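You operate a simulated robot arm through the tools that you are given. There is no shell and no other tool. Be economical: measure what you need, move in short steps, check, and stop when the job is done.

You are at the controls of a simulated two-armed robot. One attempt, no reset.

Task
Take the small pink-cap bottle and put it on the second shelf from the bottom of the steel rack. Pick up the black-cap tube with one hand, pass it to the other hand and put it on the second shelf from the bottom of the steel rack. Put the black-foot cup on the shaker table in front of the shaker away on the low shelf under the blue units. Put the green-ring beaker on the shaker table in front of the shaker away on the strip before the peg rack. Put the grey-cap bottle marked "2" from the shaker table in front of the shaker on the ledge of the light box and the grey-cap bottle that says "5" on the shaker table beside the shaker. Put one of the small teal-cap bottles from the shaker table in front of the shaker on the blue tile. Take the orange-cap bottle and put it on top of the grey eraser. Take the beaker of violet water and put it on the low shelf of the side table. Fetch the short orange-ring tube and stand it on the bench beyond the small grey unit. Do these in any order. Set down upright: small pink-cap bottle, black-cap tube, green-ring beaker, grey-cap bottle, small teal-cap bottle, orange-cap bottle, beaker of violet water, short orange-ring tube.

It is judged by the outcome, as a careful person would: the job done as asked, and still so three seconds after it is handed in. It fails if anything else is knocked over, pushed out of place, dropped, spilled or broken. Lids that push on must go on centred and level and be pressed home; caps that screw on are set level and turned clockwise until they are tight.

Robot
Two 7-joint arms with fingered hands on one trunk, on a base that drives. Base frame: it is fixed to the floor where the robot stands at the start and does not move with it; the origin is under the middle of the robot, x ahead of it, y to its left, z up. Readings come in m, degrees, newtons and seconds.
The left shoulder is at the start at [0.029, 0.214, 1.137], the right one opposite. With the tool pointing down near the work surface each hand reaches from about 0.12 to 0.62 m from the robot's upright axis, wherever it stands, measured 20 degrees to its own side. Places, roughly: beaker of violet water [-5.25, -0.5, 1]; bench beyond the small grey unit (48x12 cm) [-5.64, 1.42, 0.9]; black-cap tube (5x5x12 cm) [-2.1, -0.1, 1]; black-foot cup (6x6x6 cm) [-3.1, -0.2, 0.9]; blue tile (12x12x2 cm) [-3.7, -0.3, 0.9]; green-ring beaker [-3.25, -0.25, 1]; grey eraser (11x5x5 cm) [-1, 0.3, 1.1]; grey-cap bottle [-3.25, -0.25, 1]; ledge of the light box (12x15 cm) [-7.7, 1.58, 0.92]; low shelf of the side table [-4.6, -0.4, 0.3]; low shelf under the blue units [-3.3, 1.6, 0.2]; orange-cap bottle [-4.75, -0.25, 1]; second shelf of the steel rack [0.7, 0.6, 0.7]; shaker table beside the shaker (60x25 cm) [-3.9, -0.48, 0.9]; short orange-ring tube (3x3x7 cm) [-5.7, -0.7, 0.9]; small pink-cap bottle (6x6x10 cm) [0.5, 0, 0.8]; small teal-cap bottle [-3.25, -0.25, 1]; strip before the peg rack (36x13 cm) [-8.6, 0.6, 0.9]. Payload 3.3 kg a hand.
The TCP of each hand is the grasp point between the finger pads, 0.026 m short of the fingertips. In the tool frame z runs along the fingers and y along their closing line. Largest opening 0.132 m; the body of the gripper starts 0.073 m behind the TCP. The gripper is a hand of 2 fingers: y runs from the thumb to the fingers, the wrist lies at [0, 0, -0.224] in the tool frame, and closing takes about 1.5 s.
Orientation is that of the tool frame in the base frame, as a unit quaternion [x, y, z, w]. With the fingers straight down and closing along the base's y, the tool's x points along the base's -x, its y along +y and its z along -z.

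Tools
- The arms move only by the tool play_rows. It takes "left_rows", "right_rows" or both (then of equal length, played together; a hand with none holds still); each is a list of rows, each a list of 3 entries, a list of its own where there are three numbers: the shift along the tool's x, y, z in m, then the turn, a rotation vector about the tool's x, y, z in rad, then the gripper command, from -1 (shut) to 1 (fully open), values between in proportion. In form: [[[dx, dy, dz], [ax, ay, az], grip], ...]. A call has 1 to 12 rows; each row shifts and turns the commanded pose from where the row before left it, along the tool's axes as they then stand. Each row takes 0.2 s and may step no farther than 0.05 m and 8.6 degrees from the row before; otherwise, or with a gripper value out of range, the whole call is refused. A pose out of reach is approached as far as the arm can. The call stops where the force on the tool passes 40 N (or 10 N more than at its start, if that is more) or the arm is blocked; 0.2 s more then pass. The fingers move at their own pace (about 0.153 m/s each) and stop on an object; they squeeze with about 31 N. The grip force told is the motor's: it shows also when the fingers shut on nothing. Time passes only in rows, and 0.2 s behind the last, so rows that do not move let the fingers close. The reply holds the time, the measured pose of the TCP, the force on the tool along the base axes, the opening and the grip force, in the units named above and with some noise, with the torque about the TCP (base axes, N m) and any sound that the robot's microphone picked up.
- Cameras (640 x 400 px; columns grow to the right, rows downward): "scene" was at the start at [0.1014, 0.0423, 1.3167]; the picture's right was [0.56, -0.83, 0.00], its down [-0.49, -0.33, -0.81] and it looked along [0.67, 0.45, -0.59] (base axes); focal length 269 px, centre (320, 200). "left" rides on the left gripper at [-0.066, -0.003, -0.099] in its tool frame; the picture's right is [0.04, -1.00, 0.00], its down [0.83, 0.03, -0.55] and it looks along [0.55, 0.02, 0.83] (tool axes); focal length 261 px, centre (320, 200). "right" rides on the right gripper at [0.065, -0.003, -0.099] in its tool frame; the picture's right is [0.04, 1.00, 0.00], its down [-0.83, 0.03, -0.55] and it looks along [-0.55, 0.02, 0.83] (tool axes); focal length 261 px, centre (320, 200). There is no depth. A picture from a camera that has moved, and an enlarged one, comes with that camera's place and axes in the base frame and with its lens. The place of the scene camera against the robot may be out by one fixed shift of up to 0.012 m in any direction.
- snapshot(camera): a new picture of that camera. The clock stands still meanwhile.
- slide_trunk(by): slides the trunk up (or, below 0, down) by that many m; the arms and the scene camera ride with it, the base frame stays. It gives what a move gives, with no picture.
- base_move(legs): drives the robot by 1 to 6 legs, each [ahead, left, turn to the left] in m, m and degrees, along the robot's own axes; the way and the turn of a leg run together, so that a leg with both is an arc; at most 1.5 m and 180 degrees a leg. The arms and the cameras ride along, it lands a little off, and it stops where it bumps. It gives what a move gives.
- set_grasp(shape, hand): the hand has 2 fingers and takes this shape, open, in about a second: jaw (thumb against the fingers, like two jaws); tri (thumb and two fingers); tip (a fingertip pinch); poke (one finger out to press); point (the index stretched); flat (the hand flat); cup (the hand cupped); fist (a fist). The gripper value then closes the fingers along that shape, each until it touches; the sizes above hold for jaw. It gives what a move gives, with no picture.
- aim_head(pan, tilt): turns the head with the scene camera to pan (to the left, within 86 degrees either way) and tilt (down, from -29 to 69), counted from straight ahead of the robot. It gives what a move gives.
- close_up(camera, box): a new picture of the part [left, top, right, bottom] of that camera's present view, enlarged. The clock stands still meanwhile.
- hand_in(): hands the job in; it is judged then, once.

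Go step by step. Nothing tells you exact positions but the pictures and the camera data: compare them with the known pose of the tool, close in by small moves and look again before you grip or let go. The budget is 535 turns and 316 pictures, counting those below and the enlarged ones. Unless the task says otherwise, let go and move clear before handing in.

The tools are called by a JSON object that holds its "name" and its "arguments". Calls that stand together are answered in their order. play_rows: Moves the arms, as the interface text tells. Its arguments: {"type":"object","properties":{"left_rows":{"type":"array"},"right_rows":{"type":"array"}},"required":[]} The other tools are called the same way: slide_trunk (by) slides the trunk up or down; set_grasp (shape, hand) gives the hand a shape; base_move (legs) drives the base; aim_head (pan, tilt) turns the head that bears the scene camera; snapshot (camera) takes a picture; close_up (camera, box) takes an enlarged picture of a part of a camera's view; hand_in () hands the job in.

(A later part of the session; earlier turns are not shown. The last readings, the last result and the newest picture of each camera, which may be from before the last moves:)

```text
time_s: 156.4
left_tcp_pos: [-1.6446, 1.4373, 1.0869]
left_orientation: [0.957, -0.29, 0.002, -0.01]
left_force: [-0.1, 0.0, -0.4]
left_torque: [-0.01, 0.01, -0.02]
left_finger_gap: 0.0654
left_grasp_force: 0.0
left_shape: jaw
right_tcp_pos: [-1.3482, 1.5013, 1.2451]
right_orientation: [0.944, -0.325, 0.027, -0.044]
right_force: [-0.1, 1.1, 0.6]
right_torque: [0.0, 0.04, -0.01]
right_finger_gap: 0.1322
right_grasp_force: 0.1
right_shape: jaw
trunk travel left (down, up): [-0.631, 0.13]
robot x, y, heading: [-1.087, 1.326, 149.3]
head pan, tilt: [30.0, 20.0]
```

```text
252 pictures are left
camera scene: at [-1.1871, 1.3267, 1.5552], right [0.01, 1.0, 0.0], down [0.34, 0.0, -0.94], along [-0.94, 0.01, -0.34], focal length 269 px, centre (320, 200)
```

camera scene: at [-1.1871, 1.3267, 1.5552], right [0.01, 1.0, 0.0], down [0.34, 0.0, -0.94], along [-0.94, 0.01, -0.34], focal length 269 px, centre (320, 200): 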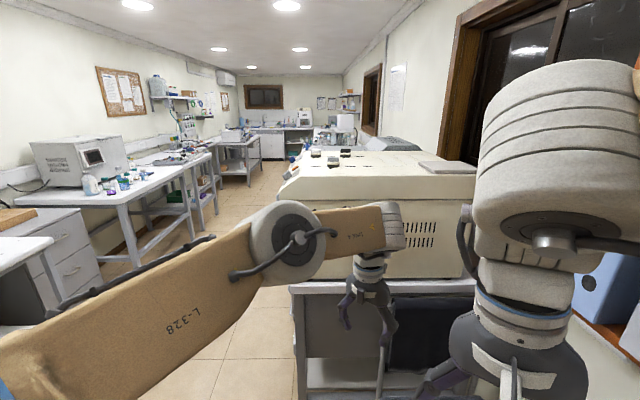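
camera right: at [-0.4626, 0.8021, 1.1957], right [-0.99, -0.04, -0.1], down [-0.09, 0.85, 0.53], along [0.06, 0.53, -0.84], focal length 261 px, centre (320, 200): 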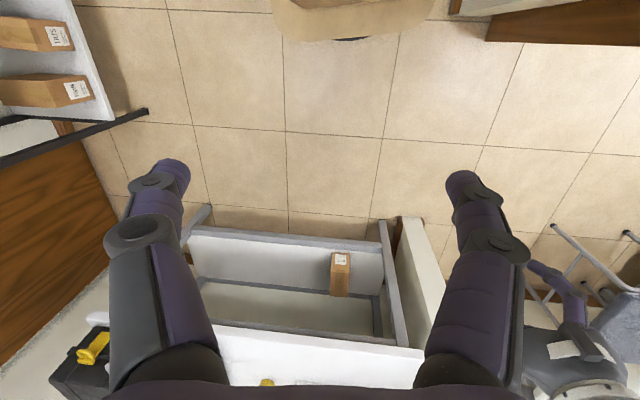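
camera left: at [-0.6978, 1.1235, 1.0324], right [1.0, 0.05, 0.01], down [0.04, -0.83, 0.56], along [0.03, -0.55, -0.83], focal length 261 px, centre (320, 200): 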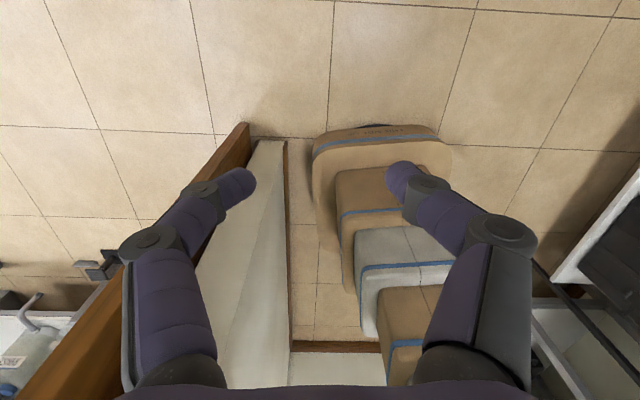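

Through the opening. The black-cap tube's desk is on the left; I drive diagonally into the aisle and face it.

{"name": "base_move", "arguments": {"legs": [[0, 0, 66], [0.9, 0, 0], [0, 0, 55]]}}

{"name": "aim_head", "arguments": {"pan": 0, "tilt": 35}}

{"name": "snapshot", "arguments": {"camera": "scene"}}

{"name": "aim_head", "arguments": {"pan": -45, "tilt": 30}}

{"name": "snapshot", "arguments": {"camera": "scene"}}

{"name": "aim_head", "arguments": {"pan": 60, "tilt": 25}}

{"name": "snapshot", "arguments": {"camera": "scene"}}

```text
time_s: 166.6
left_tcp_pos: [-1.6408, 0.271, 1.0852]
left_orientation: [0.724, 0.69, -0.008, -0.006]
left_force: [-0.9, 0.2, -1.3]
left_torque: [0.0, 0.0, 0.01]
left_finger_gap: 0.0652
left_grasp_force: 0.0
left_shape: jaw
right_tcp_pos: [-1.8472, 0.4921, 1.2469]
right_orientation: [0.748, 0.661, -0.024, -0.046]
right_force: [-0.4, 0.2, 0.1]
right_torque: [0.0, 0.0, -0.03]
right_finger_gap: 0.1319
right_grasp_force: 0.0
right_shape: jaw
trunk travel left (down, up): [-0.631, 0.13]
robot x, y, heading: [-1.8307, 0.8068, -89.4]
head pan, tilt: [30.0, 20.0]
```

```text
time_s: 167.5
left_tcp_pos: [-1.6405, 0.2711, 1.0859]
left_orientation: [0.724, 0.69, -0.008, -0.007]
left_force: [0.4, 0.4, 0.0]
left_torque: [-0.01, -0.03, -0.03]
left_finger_gap: 0.0655
left_grasp_force: 0.1
left_shape: jaw
right_tcp_pos: [-1.8474, 0.4922, 1.2459]
right_orientation: [0.749, 0.661, -0.025, -0.045]
right_force: [0.2, 0.0, 1.0]
right_torque: [-0.01, -0.03, -0.04]
right_finger_gap: 0.1321
right_grasp_force: 0.1
right_shape: jaw
trunk travel left (down, up): [-0.631, 0.13]
robot x, y, heading: [-1.8317, 0.8034, -89.9]
head pan, tilt: [0.0, 35.0]
```

```text
251 pictures are left
camera scene: at [-1.825, 0.6984, 1.5314], right [-1.0, -0.01, 0.0], down [0.0, 0.57, -0.82], along [0.0, -0.82, -0.57], focal length 269 px, centre (320, 200)
```

scene: 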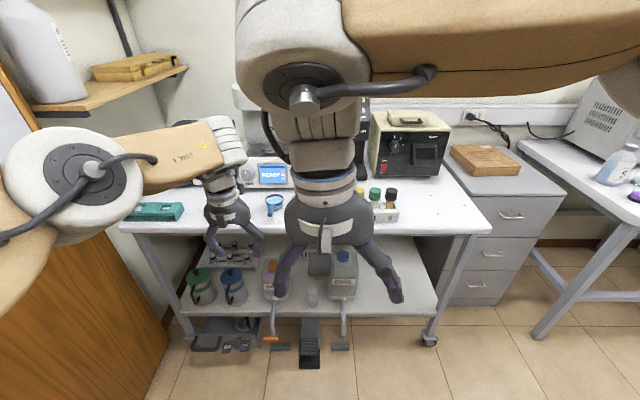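

```text
time_s: 168.6
left_tcp_pos: [-1.6415, 0.27, 1.0857]
left_orientation: [0.725, 0.689, -0.008, -0.007]
left_force: [0.5, -0.4, 0.1]
left_torque: [-0.01, 0.03, -0.02]
left_finger_gap: 0.0657
left_grasp_force: 0.0
left_shape: jaw
right_tcp_pos: [-1.8468, 0.4914, 1.2458]
right_orientation: [0.749, 0.661, -0.024, -0.046]
right_force: [-0.8, -0.2, 1.1]
right_torque: [0.01, 0.03, 0.0]
right_finger_gap: 0.1319
right_grasp_force: 0.0
right_shape: jaw
trunk travel left (down, up): [-0.631, 0.13]
robot x, y, heading: [-1.8267, 0.8061, -89.7]
head pan, tilt: [-45.0, 30.0]
```

```text
250 pictures are left
camera scene: at [-1.8891, 0.7222, 1.5391], right [-0.71, 0.7, 0.0], down [0.35, 0.36, -0.87], along [-0.61, -0.62, -0.5], focal length 269 px, centre (320, 200)
```

scene: 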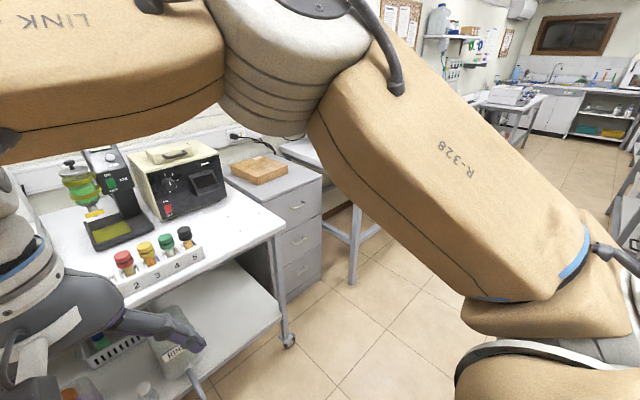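

```text
time_s: 170.4
left_tcp_pos: [-1.6402, 0.2706, 1.0857]
left_orientation: [0.724, 0.689, -0.008, -0.007]
left_force: [-0.5, -0.7, 0.0]
left_torque: [0.01, -0.04, 0.03]
left_finger_gap: 0.0657
left_grasp_force: 0.1
left_shape: jaw
right_tcp_pos: [-1.8472, 0.4908, 1.2457]
right_orientation: [0.749, 0.66, -0.024, -0.046]
right_force: [0.3, -0.6, -0.1]
right_torque: [0.0, 0.0, 0.01]
right_finger_gap: 0.1319
right_grasp_force: 0.0
right_shape: jaw
trunk travel left (down, up): [-0.631, 0.13]
robot x, y, heading: [-1.8297, 0.8063, -90.1]
head pan, tilt: [60.0, 25.0]
```

```text
249 pictures are left
camera scene: at [-1.7456, 0.7407, 1.5471], right [-0.5, -0.87, 0.0], down [-0.37, 0.21, -0.91], along [0.79, -0.45, -0.42], focal length 269 px, centre (320, 200)
```

scene: 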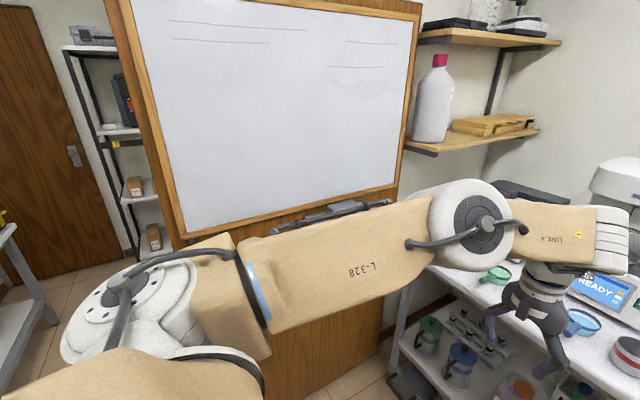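

The black-cap tube stands in slot 5 of a tube strip near (-2.08, -0.12). I drive up to the table, level the right hand and look closely.

{"name": "base_move", "arguments": {"legs": [[0.37, -0.08, 0]]}}

{"name": "play_rows", "arguments": {"right_rows": [[[0, 0, 0], [-0.05, -0.015, -0.062], 0.5], [[0, 0, 0], [-0.05, -0.015, -0.062], 0.5], [[0, -0.03, 0.02], [0, 0, 0], 0.5], [[0, -0.03, 0.02], [0, 0, 0], 0.5], [[0, -0.03, 0.02], [0, 0, 0], 0.5]]}}

{"name": "snapshot", "arguments": {"camera": "right"}}

{"name": "aim_head", "arguments": {"pan": -25, "tilt": 40}}

{"name": "snapshot", "arguments": {"camera": "scene"}}

```text
time_s: 172.8
left_tcp_pos: [-1.7143, -0.0976, 1.0862]
left_orientation: [0.722, 0.692, -0.008, -0.008]
left_force: [-0.5, -0.2, 0.5]
left_torque: [0.02, 0.0, 0.0]
left_finger_gap: 0.0657
left_grasp_force: 0.1
left_shape: jaw
right_tcp_pos: [-1.9217, 0.1214, 1.2448]
right_orientation: [0.747, 0.663, -0.025, -0.047]
right_force: [-0.6, -0.1, -0.4]
right_torque: [0.03, -0.01, 0.02]
right_finger_gap: 0.132
right_grasp_force: 0.0
right_shape: jaw
trunk travel left (down, up): [-0.631, 0.13]
robot x, y, heading: [-1.9103, 0.439, -89.4]
head pan, tilt: [60.0, 25.0]
```

```text
time_s: 174.0
left_tcp_pos: [-1.714, -0.0991, 1.0851]
left_orientation: [0.723, 0.691, -0.007, -0.007]
left_force: [0.0, -0.2, 0.4]
left_torque: [0.0, 0.02, 0.0]
left_finger_gap: 0.0656
left_grasp_force: 0.2
left_shape: jaw
right_tcp_pos: [-2.0139, 0.1213, 1.1858]
right_orientation: [0.705, 0.709, 0.0, 0.0]
right_force: [-0.3, -0.1, -0.4]
right_torque: [0.01, 0.01, 0.01]
right_finger_gap: 0.0993
right_grasp_force: 0.0
right_shape: jaw
trunk travel left (down, up): [-0.631, 0.13]
robot x, y, heading: [-1.9083, 0.4362, -89.6]
head pan, tilt: [60.0, 25.0]
```

```text
248 pictures are left
camera right: at [-2.018, 0.1857, 1.2842], right [1.0, 0.05, 0.0], down [0.04, -0.83, 0.55], along [0.03, -0.55, -0.83], focal length 261 px, centre (320, 200)
```

right: 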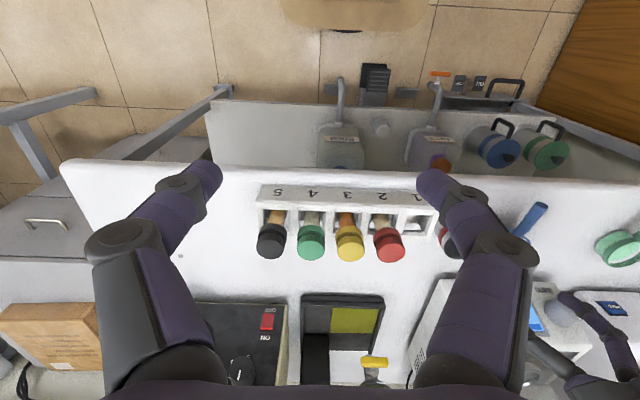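

```text
time_s: 175.6
left_tcp_pos: [-1.7136, -0.0988, 1.0855]
left_orientation: [0.722, 0.692, -0.008, -0.007]
left_force: [1.0, -0.3, -0.4]
left_torque: [0.02, 0.0, 0.01]
left_finger_gap: 0.0655
left_grasp_force: 0.0
left_shape: jaw
right_tcp_pos: [-2.012, 0.1211, 1.1864]
right_orientation: [0.704, 0.71, 0.0, 0.0]
right_force: [0.1, -0.8, -0.2]
right_torque: [0.01, 0.0, -0.03]
right_finger_gap: 0.0995
right_grasp_force: 0.1
right_shape: jaw
trunk travel left (down, up): [-0.631, 0.13]
robot x, y, heading: [-1.9067, 0.4341, -89.3]
head pan, tilt: [-25.0, 40.0]
```

```text
247 pictures are left
camera scene: at [-1.9378, 0.3389, 1.5238], right [-0.91, 0.41, 0.0], down [0.27, 0.59, -0.77], along [-0.32, -0.7, -0.64], focal length 269 px, centre (320, 200)
```

scene: 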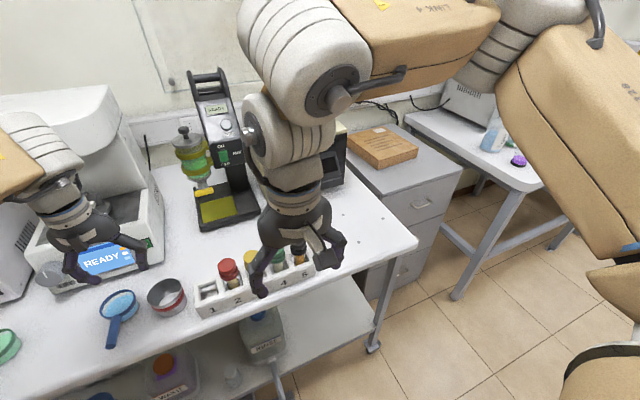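

The cap top is at about (-2.076, -0.088, 1.00); neighbours are too tight along the row, so I roll the right hand 90° to close front-to-back.

{"name": "play_rows", "arguments": {"right_rows": [[[0, 0, 0], [0, 0, 0.145], 0.3], [[0, 0, 0], [0, 0, 0.145], 0.3], [[0, 0, 0], [0, 0, 0.145], 0.3], [[0, 0, 0], [0, 0, 0.145], 0.3], [[0, 0, 0], [0, 0, 0.145], 0.3], [[0, 0, 0], [0, 0, 0.145], 0.3], [[0, 0, 0], [0, 0, 0.145], 0.3], [[0, 0, 0], [0, 0, 0.145], 0.3], [[0, 0, 0], [0, 0, 0.145], 0.3], [[0, 0, 0], [0, 0, 0.145], 0.3], [[0, 0, 0], [0, 0, 0.12], 0.3]]}}

{"name": "snapshot", "arguments": {"camera": "right"}}

```text
time_s: 178.0
left_tcp_pos: [-1.7144, -0.0985, 1.0853]
left_orientation: [0.723, 0.691, -0.008, -0.007]
left_force: [0.0, -0.3, -0.4]
left_torque: [0.02, 0.03, -0.01]
left_finger_gap: 0.0656
left_grasp_force: 0.1
left_shape: jaw
right_tcp_pos: [-2.0485, 0.0951, 1.2182]
right_orientation: [0.998, 0.062, 0.0, 0.0]
right_force: [0.6, 0.5, 0.7]
right_torque: [-0.02, 0.05, 0.01]
right_finger_gap: 0.0857
right_grasp_force: 0.0
right_shape: jaw
right hand out of reach, approached as far as the arm can: row 10, 11
trunk travel left (down, up): [-0.631, 0.13]
robot x, y, heading: [-1.9071, 0.4346, -89.4]
head pan, tilt: [-25.0, 40.0]
```

```text
246 pictures are left
camera right: at [-1.9845, 0.1061, 1.3168], right [0.17, -0.99, 0.0], down [-0.82, -0.14, 0.55], along [-0.55, -0.09, -0.83], focal length 261 px, centre (320, 200)
```

right: 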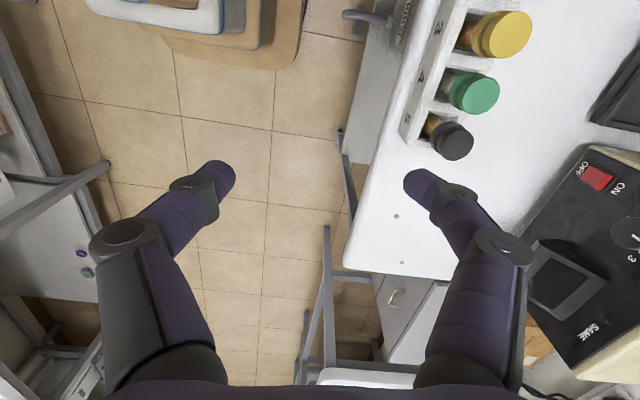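

{"name": "play_rows", "arguments": {"right_rows": [[[-0.0104, 0.0346, 0.02], [0, 0, 0], 0.3], [[-0.0104, 0.0346, 0.02], [0, 0, 0], 0.3], [[-0.0104, 0.0346, 0.02], [0, 0, 0], 0.3], [[-0.0104, 0.0346, 0.02], [0, 0, 0], 0.3], [[-0.0104, 0.0346, 0.02], [0, 0, 0], 0.3], [[0, 0, 0.02], [0, 0, 0.06], 0.3]]}}

{"name": "snapshot", "arguments": {"camera": "right"}}

```text
time_s: 179.4
left_tcp_pos: [-1.7162, -0.0969, 1.0855]
left_orientation: [0.723, 0.691, -0.007, -0.006]
left_force: [-0.7, 1.2, 0.6]
left_torque: [0.02, 0.02, -0.01]
left_finger_gap: 0.0656
left_grasp_force: 0.1
left_shape: jaw
right_tcp_pos: [-2.0782, -0.0814, 1.0986]
right_orientation: [0.999, 0.035, 0.001, 0.0]
right_force: [0.6, 0.5, 0.6]
right_torque: [0.01, -0.01, 0.01]
right_finger_gap: 0.0861
right_grasp_force: 0.0
right_shape: jaw
trunk travel left (down, up): [-0.631, 0.13]
robot x, y, heading: [-1.9071, 0.4305, -89.5]
head pan, tilt: [-25.0, 40.0]
```

```text
245 pictures are left
camera right: at [-2.0144, -0.0743, 1.1966], right [0.11, -0.99, 0.0], down [-0.83, -0.09, 0.55], along [-0.55, -0.06, -0.83], focal length 261 px, centre (320, 200)
```

right: 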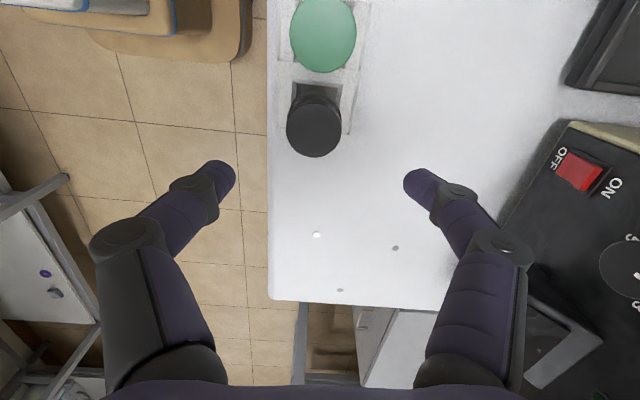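

Centred over the black cap. I descend to the cap and close.

{"name": "play_rows", "arguments": {"right_rows": [[[0, -0.004, 0.03], [0, 0, 0], 0.3], [[0, 0, 0.03], [0, 0, 0], 0.3], [[0, 0, 0.03], [0, 0, 0], 0.3], [[0, 0, 0.022], [0, 0, 0], 0.3], [[0, 0, 0], [0, 0, 0], 0.3]]}}

{"name": "snapshot", "arguments": {"camera": "right"}}

{"name": "close_up", "arguments": {"camera": "scene", "box": [180, 180, 360, 320]}}

```text
time_s: 180.6
left_tcp_pos: [-1.7144, -0.0976, 1.0853]
left_orientation: [0.723, 0.691, -0.008, -0.007]
left_force: [-0.6, -0.1, -0.2]
left_torque: [-0.05, 0.05, 0.0]
left_finger_gap: 0.0657
left_grasp_force: 0.1
left_shape: jaw
right_tcp_pos: [-2.0798, -0.0769, 0.9852]
right_orientation: [0.999, 0.035, 0.0, -0.001]
right_force: [0.2, -0.2, 0.3]
right_torque: [-0.01, 0.01, 0.0]
right_finger_gap: 0.0858
right_grasp_force: 0.0
right_shape: jaw
trunk travel left (down, up): [-0.631, 0.13]
robot x, y, heading: [-1.9069, 0.4337, -89.3]
head pan, tilt: [-25.0, 40.0]
```

```text
244 pictures are left
camera right: at [-2.016, -0.0704, 1.084], right [0.11, -0.99, 0.0], down [-0.83, -0.09, 0.55], along [-0.55, -0.06, -0.83], focal length 261 px, centre (320, 200)
```

right: 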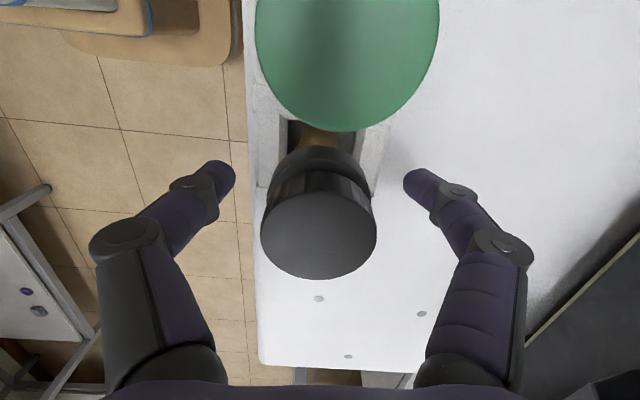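

```text
2.86 times, centred on (270, 250) of scene
camera zoom: at [-1.9378, 0.339, 1.5238], right [-0.91, 0.41, 0.0], down [0.27, 0.59, -0.77], along [-0.32, -0.7, -0.64], focal length 768 px, centre (463, 57)
```

zoom: 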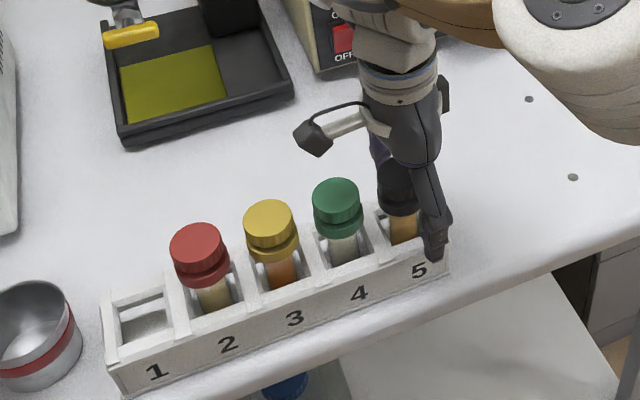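

{"name": "play_rows", "arguments": {"right_rows": [[[0, 0, 0], [0, 0, 0], -0.2], [[0, 0, 0], [0, 0, 0], -1], [[0, 0, 0], [0, 0, 0], -1], [[0, 0, 0], [0, 0, 0], -1], [[0, 0, 0], [0, 0, 0], -1], [[0, 0, -0.02], [0, 0, 0], -1], [[0, 0, -0.02], [0, 0, 0], -1]]}}

{"name": "close_up", "arguments": {"camera": "scene", "box": [180, 180, 360, 320]}}

```text
time_s: 182.2
left_tcp_pos: [-1.7143, -0.0971, 1.0851]
left_orientation: [0.723, 0.691, -0.007, -0.007]
left_force: [-0.3, -0.1, 0.1]
left_torque: [-0.02, 0.02, 0.04]
left_finger_gap: 0.0658
left_grasp_force: 0.1
left_shape: jaw
right_tcp_pos: [-2.0794, -0.0776, 1.0252]
right_orientation: [0.999, 0.034, 0.0, 0.0]
right_force: [0.3, 0.4, -1.0]
right_torque: [-0.04, 0.04, 0.0]
right_finger_gap: 0.0206
right_grasp_force: 31.0
right_shape: jaw
trunk travel left (down, up): [-0.631, 0.13]
robot x, y, heading: [-1.9113, 0.4367, -89.5]
head pan, tilt: [-25.0, 40.0]
```

```text
2.86 times, centred on (270, 250) of scene
camera zoom: at [-1.9378, 0.339, 1.5238], right [-0.91, 0.41, 0.0], down [0.27, 0.59, -0.77], along [-0.32, -0.7, -0.64], focal length 768 px, centre (463, 57)
```

zoom: 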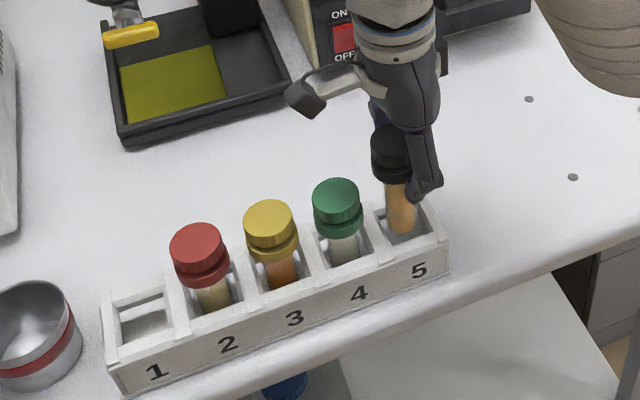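

The tube comes up cleanly. I lift it fully out.

{"name": "play_rows", "arguments": {"right_rows": [[[0, 0, -0.03], [0, 0, 0], -1], [[0, 0, -0.03], [0, 0, 0], -1], [[0, 0, -0.03], [0, 0, 0], -1], [[0, 0, -0.03], [0, 0, 0], -1], [[0, 0, -0.02], [0, 0, 0], -1]]}}

{"name": "snapshot", "arguments": {"camera": "scene"}}

```text
time_s: 183.4
left_tcp_pos: [-1.7142, -0.0983, 1.0854]
left_orientation: [0.723, 0.691, -0.007, -0.008]
left_force: [0.5, -0.3, -0.5]
left_torque: [0.0, -0.01, 0.01]
left_finger_gap: 0.0658
left_grasp_force: 0.0
left_shape: jaw
right_tcp_pos: [-2.08, -0.0772, 1.1684]
right_orientation: [0.999, 0.034, -0.001, -0.001]
right_force: [-0.4, 0.3, -1.0]
right_torque: [-0.02, 0.02, 0.0]
right_finger_gap: 0.0205
right_grasp_force: 31.2
right_shape: jaw
trunk travel left (down, up): [-0.631, 0.13]
robot x, y, heading: [-1.9112, 0.4308, -89.6]
head pan, tilt: [-25.0, 40.0]
```

```text
241 pictures are left
camera scene: at [-1.938, 0.339, 1.5238], right [-0.91, 0.41, 0.0], down [0.27, 0.59, -0.77], along [-0.32, -0.7, -0.64], focal length 269 px, centre (320, 200)
```

scene: 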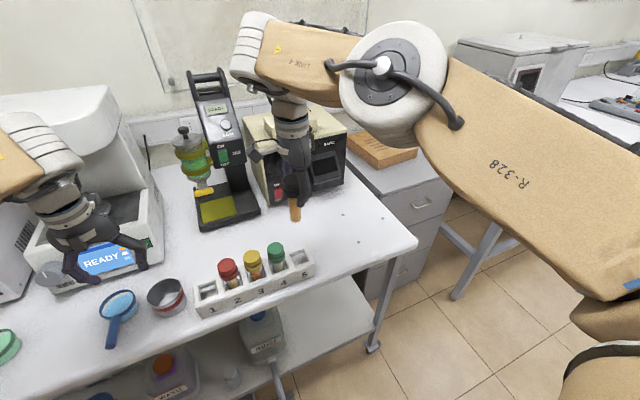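

The tube is out. I back into the aisle and bring the right hand to the middle for the handover.

{"name": "base_move", "arguments": {"legs": [[-0.4, 0, 0]]}}

{"name": "play_rows", "arguments": {"right_rows": [[[0.028, 0.008, 0.01], [0, 0, 0], -1], [[0.028, 0.008, 0.01], [0, 0, 0], -1], [[0.028, 0.008, 0.01], [0, 0, 0], -1], [[0.028, 0.008, 0.01], [0, 0, 0], -1], [[0.02, 0.008, 0.01], [0, 0, 0], -1]]}}

```text
time_s: 185.9
left_tcp_pos: [-1.7193, 0.3015, 1.0864]
left_orientation: [0.722, 0.692, -0.008, -0.007]
left_force: [-1.0, 0.4, 0.2]
left_torque: [0.02, -0.01, -0.02]
left_finger_gap: 0.0658
left_grasp_force: 0.2
left_shape: jaw
right_tcp_pos: [-2.0854, 0.3216, 1.1681]
right_orientation: [0.999, 0.033, 0.0, 0.0]
right_force: [-0.5, 0.2, -1.3]
right_torque: [-0.06, 0.02, 0.04]
right_finger_gap: 0.0202
right_grasp_force: 30.4
right_shape: jaw
trunk travel left (down, up): [-0.631, 0.13]
robot x, y, heading: [-1.9104, 0.8327, -89.7]
head pan, tilt: [-25.0, 40.0]
```

```text
time_s: 187.3
left_tcp_pos: [-1.7202, 0.299, 1.0865]
left_orientation: [0.722, 0.691, -0.007, -0.007]
left_force: [-0.7, -0.4, -0.4]
left_torque: [0.0, -0.02, 0.02]
left_finger_gap: 0.0657
left_grasp_force: 0.2
left_shape: jaw
right_tcp_pos: [-1.9866, 0.3252, 1.1222]
right_orientation: [1.0, -0.001, 0.012, -0.001]
right_force: [0.3, 0.3, -0.9]
right_torque: [0.0, -0.03, -0.04]
right_finger_gap: 0.0205
right_grasp_force: 31.1
right_shape: jaw
right hand out of reach, approached as far as the arm can: row 2, 3, 4, 5
trunk travel left (down, up): [-0.631, 0.13]
robot x, y, heading: [-1.9116, 0.8316, -89.6]
head pan, tilt: [-25.0, 40.0]
stopped in row 5 (right hand): the arm was blocked; the commanded pose is now the measured one
```

The rolled right hand is limited, so I roll it back to neutral (easier near the centre) and tilt the left hand to horizontal-forward.

{"name": "play_rows", "arguments": {"left_rows": [[[0, 0, 0], [0, -0.143, 0], 0.6], [[0, 0, 0], [0, -0.143, 0], 0.6], [[0, 0, 0], [0, -0.143, 0], 0.6], [[0, 0, 0], [0, -0.143, 0], 0.6], [[0, 0, 0], [0, -0.143, 0], 0.6], [[0, 0, 0], [0, -0.143, 0], 0.6], [[0, 0, 0], [0, -0.143, 0], 0.6], [[0, 0, 0], [0, -0.143, 0], 0.6], [[0, 0, 0], [0, -0.143, 0], 0.6], [[0, 0, 0], [0, -0.143, 0], 0.6], [[0, 0, 0], [0, -0.14, 0], 0.6], [[0, 0, 0], [0, 0, 0], 0.6]], "right_rows": [[[0, 0, -0.01], [0, 0, -0.143], -1], [[0, 0, -0.01], [0, 0, -0.143], -1], [[0, 0, -0.01], [0, 0, -0.143], -1], [[0, 0, -0.01], [0, 0, -0.143], -1], [[0, 0, -0.01], [0, 0, -0.143], -1], [[0, 0, -0.01], [0, 0, -0.143], -1], [[0, 0, -0.01], [0, 0, -0.143], -1], [[0, 0, 0], [0, 0, -0.143], -1], [[0, 0, 0], [0, 0, -0.143], -1], [[0, 0, 0], [0, 0, -0.143], -1], [[0, 0, 0], [0, 0, -0.14], -1], [[0, 0, 0], [0, 0, 0], -1]]}}

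{"name": "aim_head", "arguments": {"pan": 5, "tilt": 30}}

{"name": "snapshot", "arguments": {"camera": "scene"}}

{"name": "snapshot", "arguments": {"camera": "left"}}

```text
time_s: 189.9
left_tcp_pos: [-1.7326, 0.2854, 1.064]
left_orientation: [0.569, 0.564, -0.437, 0.409]
left_force: [-0.1, -0.9, 0.3]
left_torque: [-0.02, -0.01, 0.01]
left_finger_gap: 0.1054
left_grasp_force: 0.1
left_shape: jaw
left hand out of reach, approached as far as the arm can: row 10, 11
right_tcp_pos: [-1.9921, 0.3308, 1.1917]
right_orientation: [0.713, 0.701, 0.012, 0.012]
right_force: [-0.1, 0.2, -0.8]
right_torque: [0.03, 0.01, -0.01]
right_finger_gap: 0.0206
right_grasp_force: 31.0
right_shape: jaw
right hand out of reach, approached as far as the arm can: row 3, 6
trunk travel left (down, up): [-0.631, 0.13]
robot x, y, heading: [-1.908, 0.8318, -89.4]
head pan, tilt: [-25.0, 40.0]
```

```text
time_s: 190.9
left_tcp_pos: [-1.7337, 0.2861, 1.0645]
left_orientation: [0.569, 0.564, -0.437, 0.409]
left_force: [0.1, 0.2, -1.0]
left_torque: [-0.01, 0.04, -0.01]
left_finger_gap: 0.1052
left_grasp_force: 0.1
left_shape: jaw
right_tcp_pos: [-1.9927, 0.3324, 1.1915]
right_orientation: [0.714, 0.7, 0.012, 0.013]
right_force: [0.0, 0.2, -0.4]
right_torque: [-0.01, 0.02, 0.0]
right_finger_gap: 0.0202
right_grasp_force: 31.2
right_shape: jaw
trunk travel left (down, up): [-0.631, 0.13]
robot x, y, heading: [-1.9099, 0.8321, -89.5]
head pan, tilt: [5.0, 30.0]
```

```text
240 pictures are left
camera scene: at [-1.8981, 0.7246, 1.5391], right [-1.0, -0.1, 0.0], down [-0.05, 0.5, -0.87], along [0.08, -0.86, -0.5], focal length 269 px, centre (320, 200)
```

scene: 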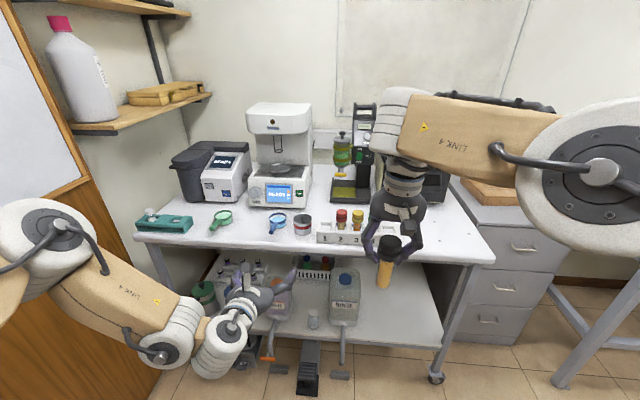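

```text
239 pictures are left
camera left: at [-1.7307, 0.3618, 1.1552], right [-1.0, 0.04, -0.01], down [0.04, 0.77, -0.64], along [-0.02, -0.64, -0.77], focal length 261 px, centre (320, 200)
```

left: 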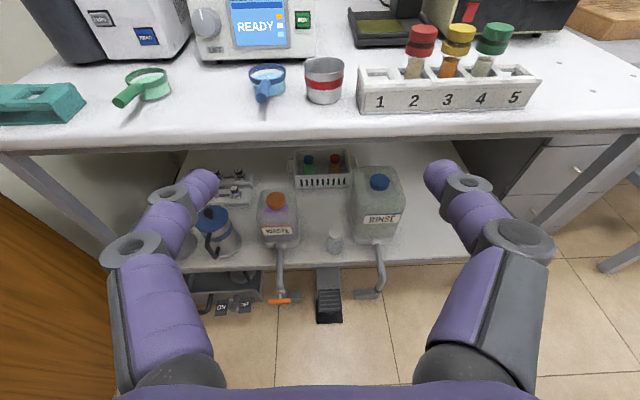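

Left tool sits 16° below horizontal, which is fine. I raise the right hand slightly and slide the left hand to the middle, open.

{"name": "play_rows", "arguments": {"left_rows": [[[0, -0.03, 0], [0, 0, 0], 0.6], [[0, -0.03, 0], [0, 0, 0], 0.6], [[0, -0.03, 0], [0, 0, 0], 0.6], [[0, -0.03, 0], [0, 0, 0], 0.6], [[0, -0.03, 0], [0, 0, 0], 0.6], [[0, -0.03, 0], [0, 0, 0], 0.6]], "right_rows": [[[0, 0, -0.02], [0.035, 0, 0], -1], [[0, 0, -0.02], [0, 0, 0], -1], [[0, 0, 0], [0, 0, 0], -1], [[0, 0, 0], [0, 0, 0], -1], [[0, 0, 0], [0, 0, 0], -1], [[0, 0, 0], [0, 0, 0], -1]]}}

{"name": "snapshot", "arguments": {"camera": "left"}}

```text
time_s: 192.3
left_tcp_pos: [-1.914, 0.2918, 1.0691]
left_orientation: [0.569, 0.564, -0.437, 0.409]
left_force: [-0.8, -0.7, -1.0]
left_torque: [0.01, -0.02, 0.02]
left_finger_gap: 0.1056
left_grasp_force: 0.1
left_shape: jaw
right_tcp_pos: [-2.0028, 0.3489, 1.2123]
right_orientation: [0.72, 0.694, 0.014, -0.011]
right_force: [-0.1, -0.1, -0.5]
right_torque: [-0.01, -0.02, 0.03]
right_finger_gap: 0.0202
right_grasp_force: 30.3
right_shape: jaw
right hand out of reach, approached as far as the arm can: row 1, 2
trunk travel left (down, up): [-0.631, 0.13]
robot x, y, heading: [-1.9093, 0.8316, -89.8]
head pan, tilt: [5.0, 30.0]
```

```text
238 pictures are left
camera left: at [-1.9117, 0.3678, 1.1603], right [-1.0, 0.04, -0.01], down [0.04, 0.77, -0.64], along [-0.02, -0.64, -0.77], focal length 261 px, centre (320, 200)
```

left: 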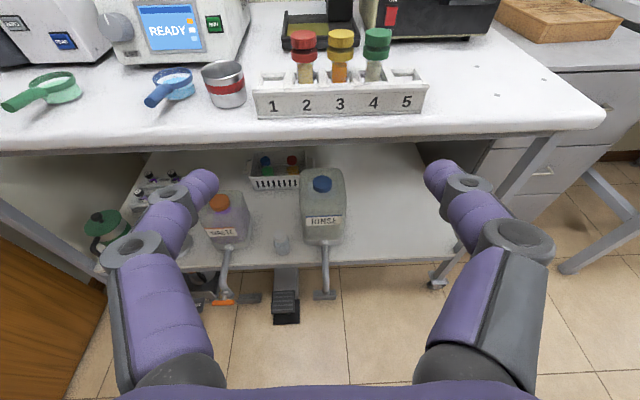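

The right hand is at a height limit, so I lower the left hand 8 cm, then bring the tube forward and over it.

{"name": "play_rows", "arguments": {"left_rows": [[[0.0256, 0.0007, 0.0076], [0, 0, 0], 0.6], [[0.0256, 0.0007, 0.0076], [0, 0, 0], 0.6], [[0.0256, 0.0007, 0.0076], [0, 0, 0], 0.6], [[0, 0, 0], [0, 0, 0], 0.6], [[0, 0, 0], [0, 0, 0], 0.6], [[0, 0, 0], [0, 0, 0], 0.6], [[0, 0, 0], [0, 0, 0], 0.6]], "right_rows": [[[-0.015, 0, 0.02], [0, 0, 0], -1], [[-0.015, 0, 0.02], [0, 0, 0], -1], [[-0.015, 0, 0.02], [0, 0, 0], -1], [[-0.012, 0, 0.01], [0, 0, 0], -1], [[0, 0, 0], [0, 0, 0], -1], [[0, 0, 0], [0, 0, 0], -1], [[0, 0, 0], [0, 0, 0], -1]]}}

```text
time_s: 193.9
left_tcp_pos: [-1.9136, 0.2927, 0.9875]
left_orientation: [0.57, 0.564, -0.437, 0.408]
left_force: [-0.9, -0.1, 0.3]
left_torque: [0.0, -0.02, 0.0]
left_finger_gap: 0.1054
left_grasp_force: 0.1
left_shape: jaw
right_tcp_pos: [-1.9972, 0.3286, 1.1469]
right_orientation: [0.716, 0.699, -0.002, -0.003]
right_force: [0.1, -0.1, -0.5]
right_torque: [-0.03, 0.0, -0.01]
right_finger_gap: 0.0206
right_grasp_force: 31.4
right_shape: jaw
right hand out of reach, approached as far as the arm can: row 1, 2, 3, 4
trunk travel left (down, up): [-0.631, 0.13]
robot x, y, heading: [-1.9146, 0.8332, -89.6]
head pan, tilt: [5.0, 30.0]
```

{"name": "play_rows", "arguments": {"left_rows": [[[0.0288, 0.0008, 0.0085], [0, 0, 0], 0.6], [[0.0288, 0.0008, 0.0085], [0, 0, 0], 0.6], [[0, 0, 0], [0, 0, 0], 0.6], [[0, 0, 0], [0, 0, 0], 0.6], [[0, 0, 0], [0, 0, 0], 0.6]], "right_rows": [[[0, 0, 0.02], [0, 0, 0], -1], [[0, 0, 0.02], [0, 0, 0], -1], [[-0.012, 0, 0.015], [0, 0, 0], -1], [[-0.012, 0, 0.0], [0, 0, 0], -1], [[-0.012, 0, 0], [0, 0, 0], -1]]}}

```text
time_s: 195.3
left_tcp_pos: [-1.8345, 0.2607, 0.923]
left_orientation: [0.55, 0.576, -0.404, 0.45]
left_force: [-0.5, -0.3, 1.2]
left_torque: [0.04, -0.01, -0.01]
left_finger_gap: 0.1053
left_grasp_force: 0.0
left_shape: jaw
right_tcp_pos: [-1.9986, 0.3253, 1.0911]
right_orientation: [0.711, 0.703, -0.005, -0.005]
right_force: [-0.2, 0.2, -1.5]
right_torque: [-0.02, 0.01, 0.0]
right_finger_gap: 0.0206
right_grasp_force: 31.0
right_shape: jaw
right hand out of reach, approached as far as the arm can: row 3, 4, 5
trunk travel left (down, up): [-0.631, 0.13]
robot x, y, heading: [-1.9102, 0.8307, -89.5]
head pan, tilt: [5.0, 30.0]
stopped in row 5 (left hand): the arm was blocked; the commanded pose is now the measured one
```

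The arms can't meet pointing forward. I'll have the left hand come from the left side instead (pointing right), then turn it forward after the transfer; first I yaw the left tool 90° right.

{"name": "play_rows", "arguments": {"left_rows": [[[0, 0, 0], [0.1316, -0.004, 0.0367], 0.6], [[0, 0, 0], [0.1316, -0.004, 0.0367], 0.6], [[0, 0, 0], [0.1316, -0.004, 0.0367], 0.6], [[0, 0, 0], [0.1316, -0.004, 0.0367], 0.6], [[0, 0, 0], [0.1316, -0.004, 0.0367], 0.6], [[0, 0, 0], [0.1316, -0.004, 0.0367], 0.6], [[0, 0, 0], [0.1316, -0.004, 0.0367], 0.6], [[0, 0, 0], [0.1316, -0.004, 0.0367], 0.6], [[0, 0, 0], [0.1316, -0.004, 0.0367], 0.6], [[0, 0, 0], [0.1316, -0.004, 0.0367], 0.6], [[0, 0, 0], [0.1316, -0.004, 0.0367], 0.6], [[0, 0, 0], [0.1316, -0.004, 0.0367], 0.6]]}}

{"name": "snapshot", "arguments": {"camera": "scene"}}

```text
time_s: 197.9
left_tcp_pos: [-1.8265, 0.2912, 0.9244]
left_orientation: [0.762, 0.234, -0.57, 0.197]
left_force: [-1.2, -0.5, -0.1]
left_torque: [-0.01, -0.01, 0.01]
left_finger_gap: 0.1053
left_grasp_force: 0.1
left_shape: jaw
left hand out of reach, approached as far as the arm can: row 7, 8, 9, 10, 11, 12
right_tcp_pos: [-1.9984, 0.3244, 1.0897]
right_orientation: [0.711, 0.703, -0.004, -0.004]
right_force: [0.2, 0.0, -0.6]
right_torque: [0.03, -0.03, 0.01]
right_finger_gap: 0.0202
right_grasp_force: 30.9
right_shape: jaw
trunk travel left (down, up): [-0.631, 0.13]
robot x, y, heading: [-1.9116, 0.8312, -89.4]
head pan, tilt: [5.0, 30.0]
```

```text
237 pictures are left
camera scene: at [-1.8979, 0.7244, 1.5391], right [-1.0, -0.1, 0.0], down [-0.05, 0.5, -0.87], along [0.08, -0.86, -0.5], focal length 269 px, centre (320, 200)
```

scene: 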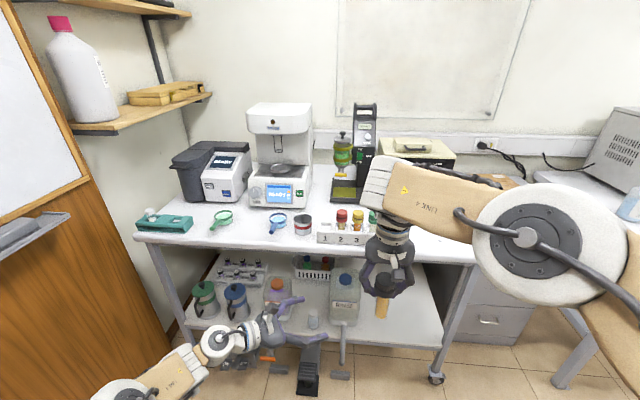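

Left now points ~54° right, good enough. I move it behind the tube's lower part.

{"name": "play_rows", "arguments": {"left_rows": [[[-0.0033, -0.0318, 0.0078], [0, 0, 0], 0.6], [[-0.0033, -0.0318, 0.0078], [0, 0, 0], 0.6], [[-0.0033, -0.0318, 0.0078], [0, 0, 0], 0.6], [[-0.0033, -0.0318, 0.0078], [0, 0, 0], 0.6], [[-0.025, 0.001, -0.007], [0, 0, 0], 0.6], [[-0.025, 0.001, -0.007], [0, 0, 0], 0.6], [[-0.025, 0.001, -0.007], [0, 0, 0], 0.6], [[-0.025, 0.001, -0.007], [0, 0, 0], 0.6], [[-0.025, 0.001, -0.007], [0, 0, 0], 0.6]]}}

{"name": "snapshot", "arguments": {"camera": "left"}}

```text
time_s: 199.9
left_tcp_pos: [-1.947, 0.2809, 0.953]
left_orientation: [0.762, 0.234, -0.571, 0.198]
left_force: [-0.6, 0.1, 0.6]
left_torque: [-0.04, -0.03, -0.01]
left_finger_gap: 0.1054
left_grasp_force: 0.1
left_shape: jaw
left hand out of reach, approached as far as the arm can: row 1, 2, 3, 4, 5, 6, 7, 8, 9
right_tcp_pos: [-1.9974, 0.3243, 1.09]
right_orientation: [0.711, 0.703, -0.005, -0.005]
right_force: [0.0, -0.5, 0.0]
right_torque: [-0.01, 0.01, 0.01]
right_finger_gap: 0.0204
right_grasp_force: 31.4
right_shape: jaw
trunk travel left (down, up): [-0.631, 0.13]
robot x, y, heading: [-1.912, 0.8297, -89.5]
head pan, tilt: [5.0, 30.0]
```

```text
236 pictures are left
camera left: at [-1.8872, 0.3305, 1.0429], right [-0.57, 0.82, -0.07], down [0.65, 0.39, -0.65], along [-0.5, -0.42, -0.76], focal length 261 px, centre (320, 200)
```

left: 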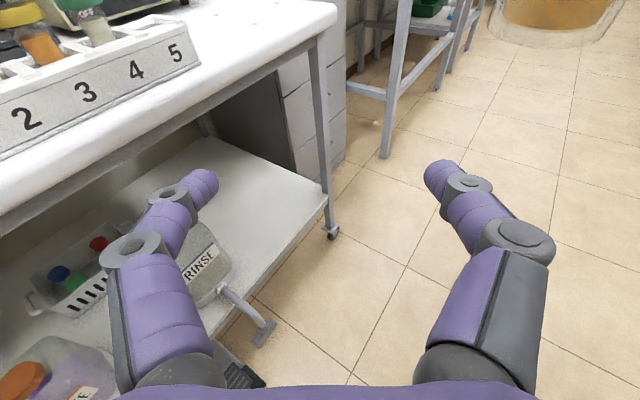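

The left arm can't come closer than ~0.54 m ahead, so I'll meet farther forward and lower. I move the left hand aside, yaw it back, and test the right hand's reach lower and farther.

{"name": "play_rows", "arguments": {"left_rows": [[[0.0072, 0.0174, -0.0233], [0, 0, 0], 0.6], [[0.0072, 0.0174, -0.0233], [0, 0, 0], 0.6], [[0.0072, 0.0174, -0.0233], [0, 0, 0], 0.6], [[0.0072, 0.0174, -0.0233], [0, 0, 0], 0.6], [[0, 0, 0], [-0.129, 0.0044, -0.0364], 0.6], [[0, 0, 0], [-0.129, 0.0044, -0.0364], 0.6], [[0, 0, 0], [-0.129, 0.0044, -0.0364], 0.6], [[0, 0, 0], [-0.129, 0.0044, -0.0364], 0.6], [[0, 0, 0], [-0.129, 0.0044, -0.0364], 0.6], [[0, 0, 0], [-0.129, 0.0044, -0.0364], 0.6], [[0, 0, 0], [-0.129, 0.0044, -0.0364], 0.6]]}}

{"name": "play_rows", "arguments": {"right_rows": [[[0, 0, 0.03], [0, 0, 0], -1], [[0, 0, 0.03], [0, 0, 0], -1], [[0, 0, 0.03], [0, 0, 0], -1], [[-0.03, 0, 0.0], [0, 0, 0], -1], [[-0.03, 0, 0], [0, 0, 0], -1], [[-0.03, 0, 0], [0, 0, 0], -1]]}}

```text
time_s: 202.3
left_tcp_pos: [-1.8375, 0.244, 0.9217]
left_orientation: [0.574, 0.553, -0.42, 0.435]
left_force: [-0.4, -0.1, 0.7]
left_torque: [0.0, -0.01, 0.02]
left_finger_gap: 0.1056
left_grasp_force: 0.0
left_shape: jaw
left hand out of reach, approached as far as the arm can: row 1, 2, 5, 6, 7
right_tcp_pos: [-1.9985, 0.3253, 1.0902]
right_orientation: [0.711, 0.703, -0.004, -0.002]
right_force: [0.3, -0.1, -1.4]
right_torque: [0.0, -0.06, 0.0]
right_finger_gap: 0.0202
right_grasp_force: 30.8
right_shape: jaw
trunk travel left (down, up): [-0.631, 0.13]
robot x, y, heading: [-1.9136, 0.8337, -89.4]
head pan, tilt: [5.0, 30.0]
```

```text
time_s: 203.7
left_tcp_pos: [-1.8373, 0.244, 0.9208]
left_orientation: [0.574, 0.553, -0.42, 0.434]
left_force: [-0.5, -0.2, -0.6]
left_torque: [0.0, -0.01, 0.01]
left_finger_gap: 0.1054
left_grasp_force: 0.1
left_shape: jaw
right_tcp_pos: [-1.998, 0.3323, 1.0011]
right_orientation: [0.71, 0.704, -0.004, -0.004]
right_force: [0.0, -0.2, -0.2]
right_torque: [0.0, 0.01, -0.02]
right_finger_gap: 0.0204
right_grasp_force: 30.9
right_shape: jaw
right hand out of reach, approached as far as the arm can: row 3, 4, 5, 6
trunk travel left (down, up): [-0.631, 0.13]
robot x, y, heading: [-1.9108, 0.8328, -89.4]
head pan, tilt: [5.0, 30.0]
```

{"name": "play_rows", "arguments": {"right_rows": [[[0, -0.03, -0.01], [0, 0, 0], -1], [[0, -0.03, -0.01], [0, 0, 0], -1], [[0, -0.025, -0.01], [0, 0, 0], -1], [[-0.025, 0, 0.0], [0, 0, 0], -1], [[-0.025, 0, 0], [0, 0, 0], -1], [[-0.02, 0, 0], [0, 0, 0], -1]]}}

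```text
time_s: 205.1
left_tcp_pos: [-1.836, 0.2431, 0.921]
left_orientation: [0.574, 0.554, -0.42, 0.434]
left_force: [0.4, 0.2, -0.2]
left_torque: [0.01, 0.0, -0.02]
left_finger_gap: 0.1054
left_grasp_force: 0.0
left_shape: jaw
right_tcp_pos: [-2.0805, 0.3013, 1.0315]
right_orientation: [0.71, 0.704, -0.004, -0.004]
right_force: [0.1, 0.1, -1.7]
right_torque: [-0.02, 0.01, -0.01]
right_finger_gap: 0.0204
right_grasp_force: 31.2
right_shape: jaw
right hand out of reach, approached as far as the arm can: row 5, 6
trunk travel left (down, up): [-0.631, 0.13]
robot x, y, heading: [-1.9118, 0.8328, -89.9]
head pan, tilt: [5.0, 30.0]
```

Forward meeting stays out of reach. Better: the right hand points the tube sideways to the left, and the left hand grips it from above. I rotate the right hand that way.

{"name": "play_rows", "arguments": {"right_rows": [[[0.03, -0.01, -0.02], [0, 0, 0], -1], [[0.03, -0.01, -0.02], [0, 0, 0], -1], [[0.03, -0.01, -0.02], [-0.143, 0, 0], -1], [[0, 0, 0], [-0.143, 0, 0], -1], [[0, 0, 0], [-0.143, 0, 0], -1], [[0, 0, 0], [-0.143, 0, 0], -1], [[0, 0, 0], [-0.143, 0, 0], -1], [[0, 0, 0], [-0.143, 0, 0], -1], [[0, 0, 0], [-0.143, 0, 0], -1], [[0, 0, 0], [-0.143, 0, 0], -1], [[0, 0, 0], [-0.143, 0, 0], -1], [[0, 0, 0], [-0.143, 0, 0], -1]]}}

{"name": "snapshot", "arguments": {"camera": "scene"}}

```text
time_s: 207.7
left_tcp_pos: [-1.8351, 0.2435, 0.9207]
left_orientation: [0.574, 0.553, -0.42, 0.434]
left_force: [0.5, -0.4, -0.4]
left_torque: [-0.05, -0.01, 0.01]
left_finger_gap: 0.1055
left_grasp_force: 0.1
left_shape: jaw
right_tcp_pos: [-2.1098, 0.3922, 1.0922]
right_orientation: [0.537, 0.535, 0.459, 0.463]
right_force: [0.7, -0.7, -0.2]
right_torque: [0.01, -0.01, -0.01]
right_finger_gap: 0.0135
right_grasp_force: 30.8
right_shape: jaw
trunk travel left (down, up): [-0.631, 0.13]
robot x, y, heading: [-1.9099, 0.8307, -89.8]
head pan, tilt: [5.0, 30.0]
```

```text
235 pictures are left
camera scene: at [-1.8982, 0.7245, 1.5391], right [-1.0, -0.1, 0.0], down [-0.05, 0.5, -0.87], along [0.08, -0.86, -0.5], focal length 269 px, centre (320, 200)
```

scene: 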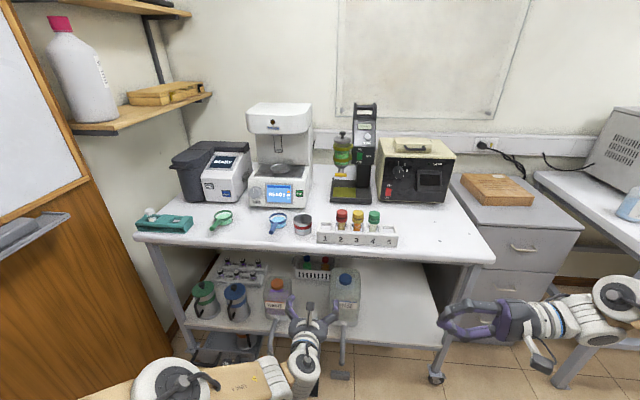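

The rotation is fully reachable, but the gap changed to 13.5 mm — I check whether the tube is still held.

{"name": "close_up", "arguments": {"camera": "scene", "box": [380, 240, 640, 400]}}

{"name": "snapshot", "arguments": {"camera": "right"}}

```text
2.46 times, centred on (510, 320) of scene
camera zoom: at [-1.8982, 0.7245, 1.5391], right [-1.0, -0.1, 0.0], down [-0.05, 0.5, -0.87], along [0.08, -0.86, -0.5], focal length 661 px, centre (-148, -95)
```

zoom: 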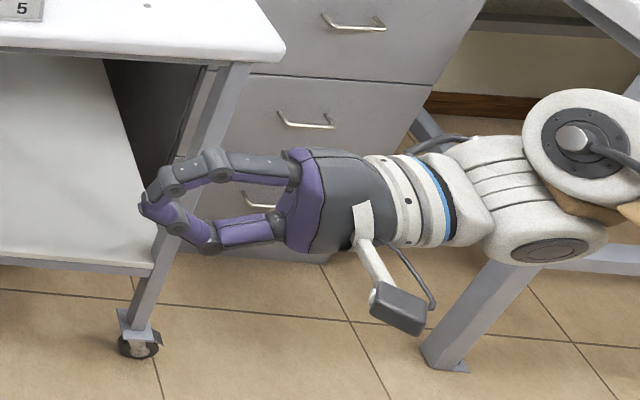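

```text
233 pictures are left
camera right: at [-2.2087, 0.4577, 1.1037], right [0.15, 0.04, 0.99], down [-0.55, -0.83, 0.12], along [0.82, -0.56, -0.1], focal length 261 px, centre (320, 200)
```

right: 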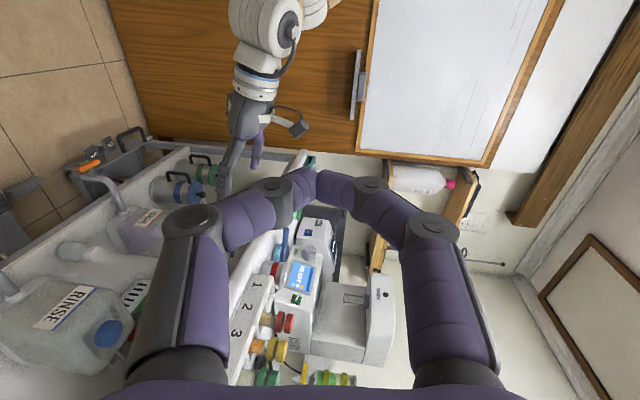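

The tube has slipped out and dropped. I look for it on the floor.

{"name": "aim_head", "arguments": {"pan": -20, "tilt": 62}}

{"name": "snapshot", "arguments": {"camera": "scene"}}

{"name": "snapshot", "arguments": {"camera": "left"}}

```text
time_s: 208.6
left_tcp_pos: [-1.8364, 0.2436, 0.9213]
left_orientation: [0.573, 0.553, -0.42, 0.435]
left_force: [0.0, -0.1, 0.3]
left_torque: [-0.01, -0.04, 0.02]
left_finger_gap: 0.1056
left_grasp_force: 0.1
left_shape: jaw
right_tcp_pos: [-2.1098, 0.3928, 1.0919]
right_orientation: [0.538, 0.536, 0.458, 0.462]
right_force: [-0.4, -0.1, 0.3]
right_torque: [0.0, -0.01, -0.03]
right_finger_gap: 0.0135
right_grasp_force: 31.2
right_shape: jaw
trunk travel left (down, up): [-0.631, 0.13]
robot x, y, heading: [-1.9089, 0.8317, -89.4]
head pan, tilt: [-20.0, 62.0]
```

```text
232 pictures are left
camera scene: at [-1.9284, 0.7541, 1.4948], right [-0.94, 0.33, 0.0], down [0.29, 0.83, -0.47], along [-0.16, -0.44, -0.88], focal length 269 px, centre (320, 200)
```

scene: 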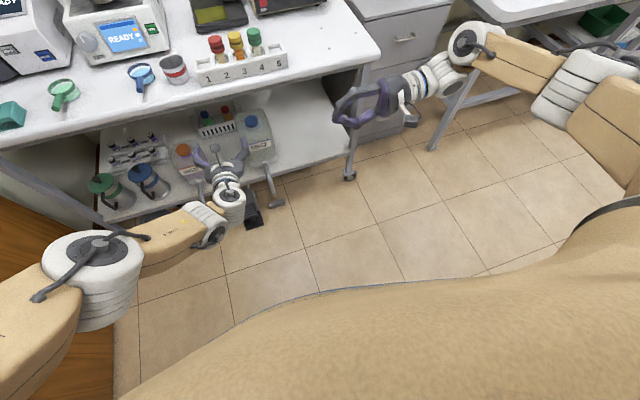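

```text
231 pictures are left
camera left: at [-1.8417, 0.3211, 1.0105], right [-1.0, 0.02, -0.07], down [0.06, 0.76, -0.65], along [0.04, -0.65, -0.76], focal length 261 px, centre (320, 200)
```

left: 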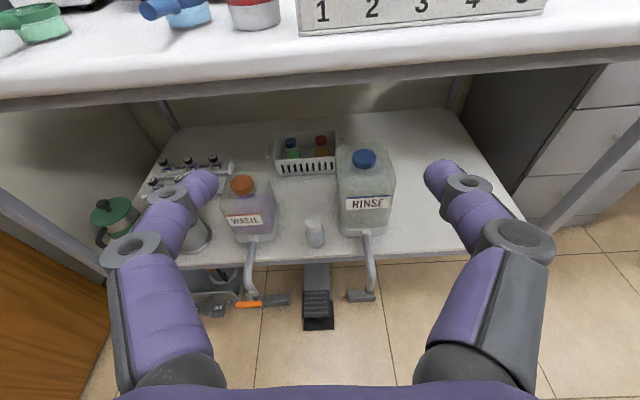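

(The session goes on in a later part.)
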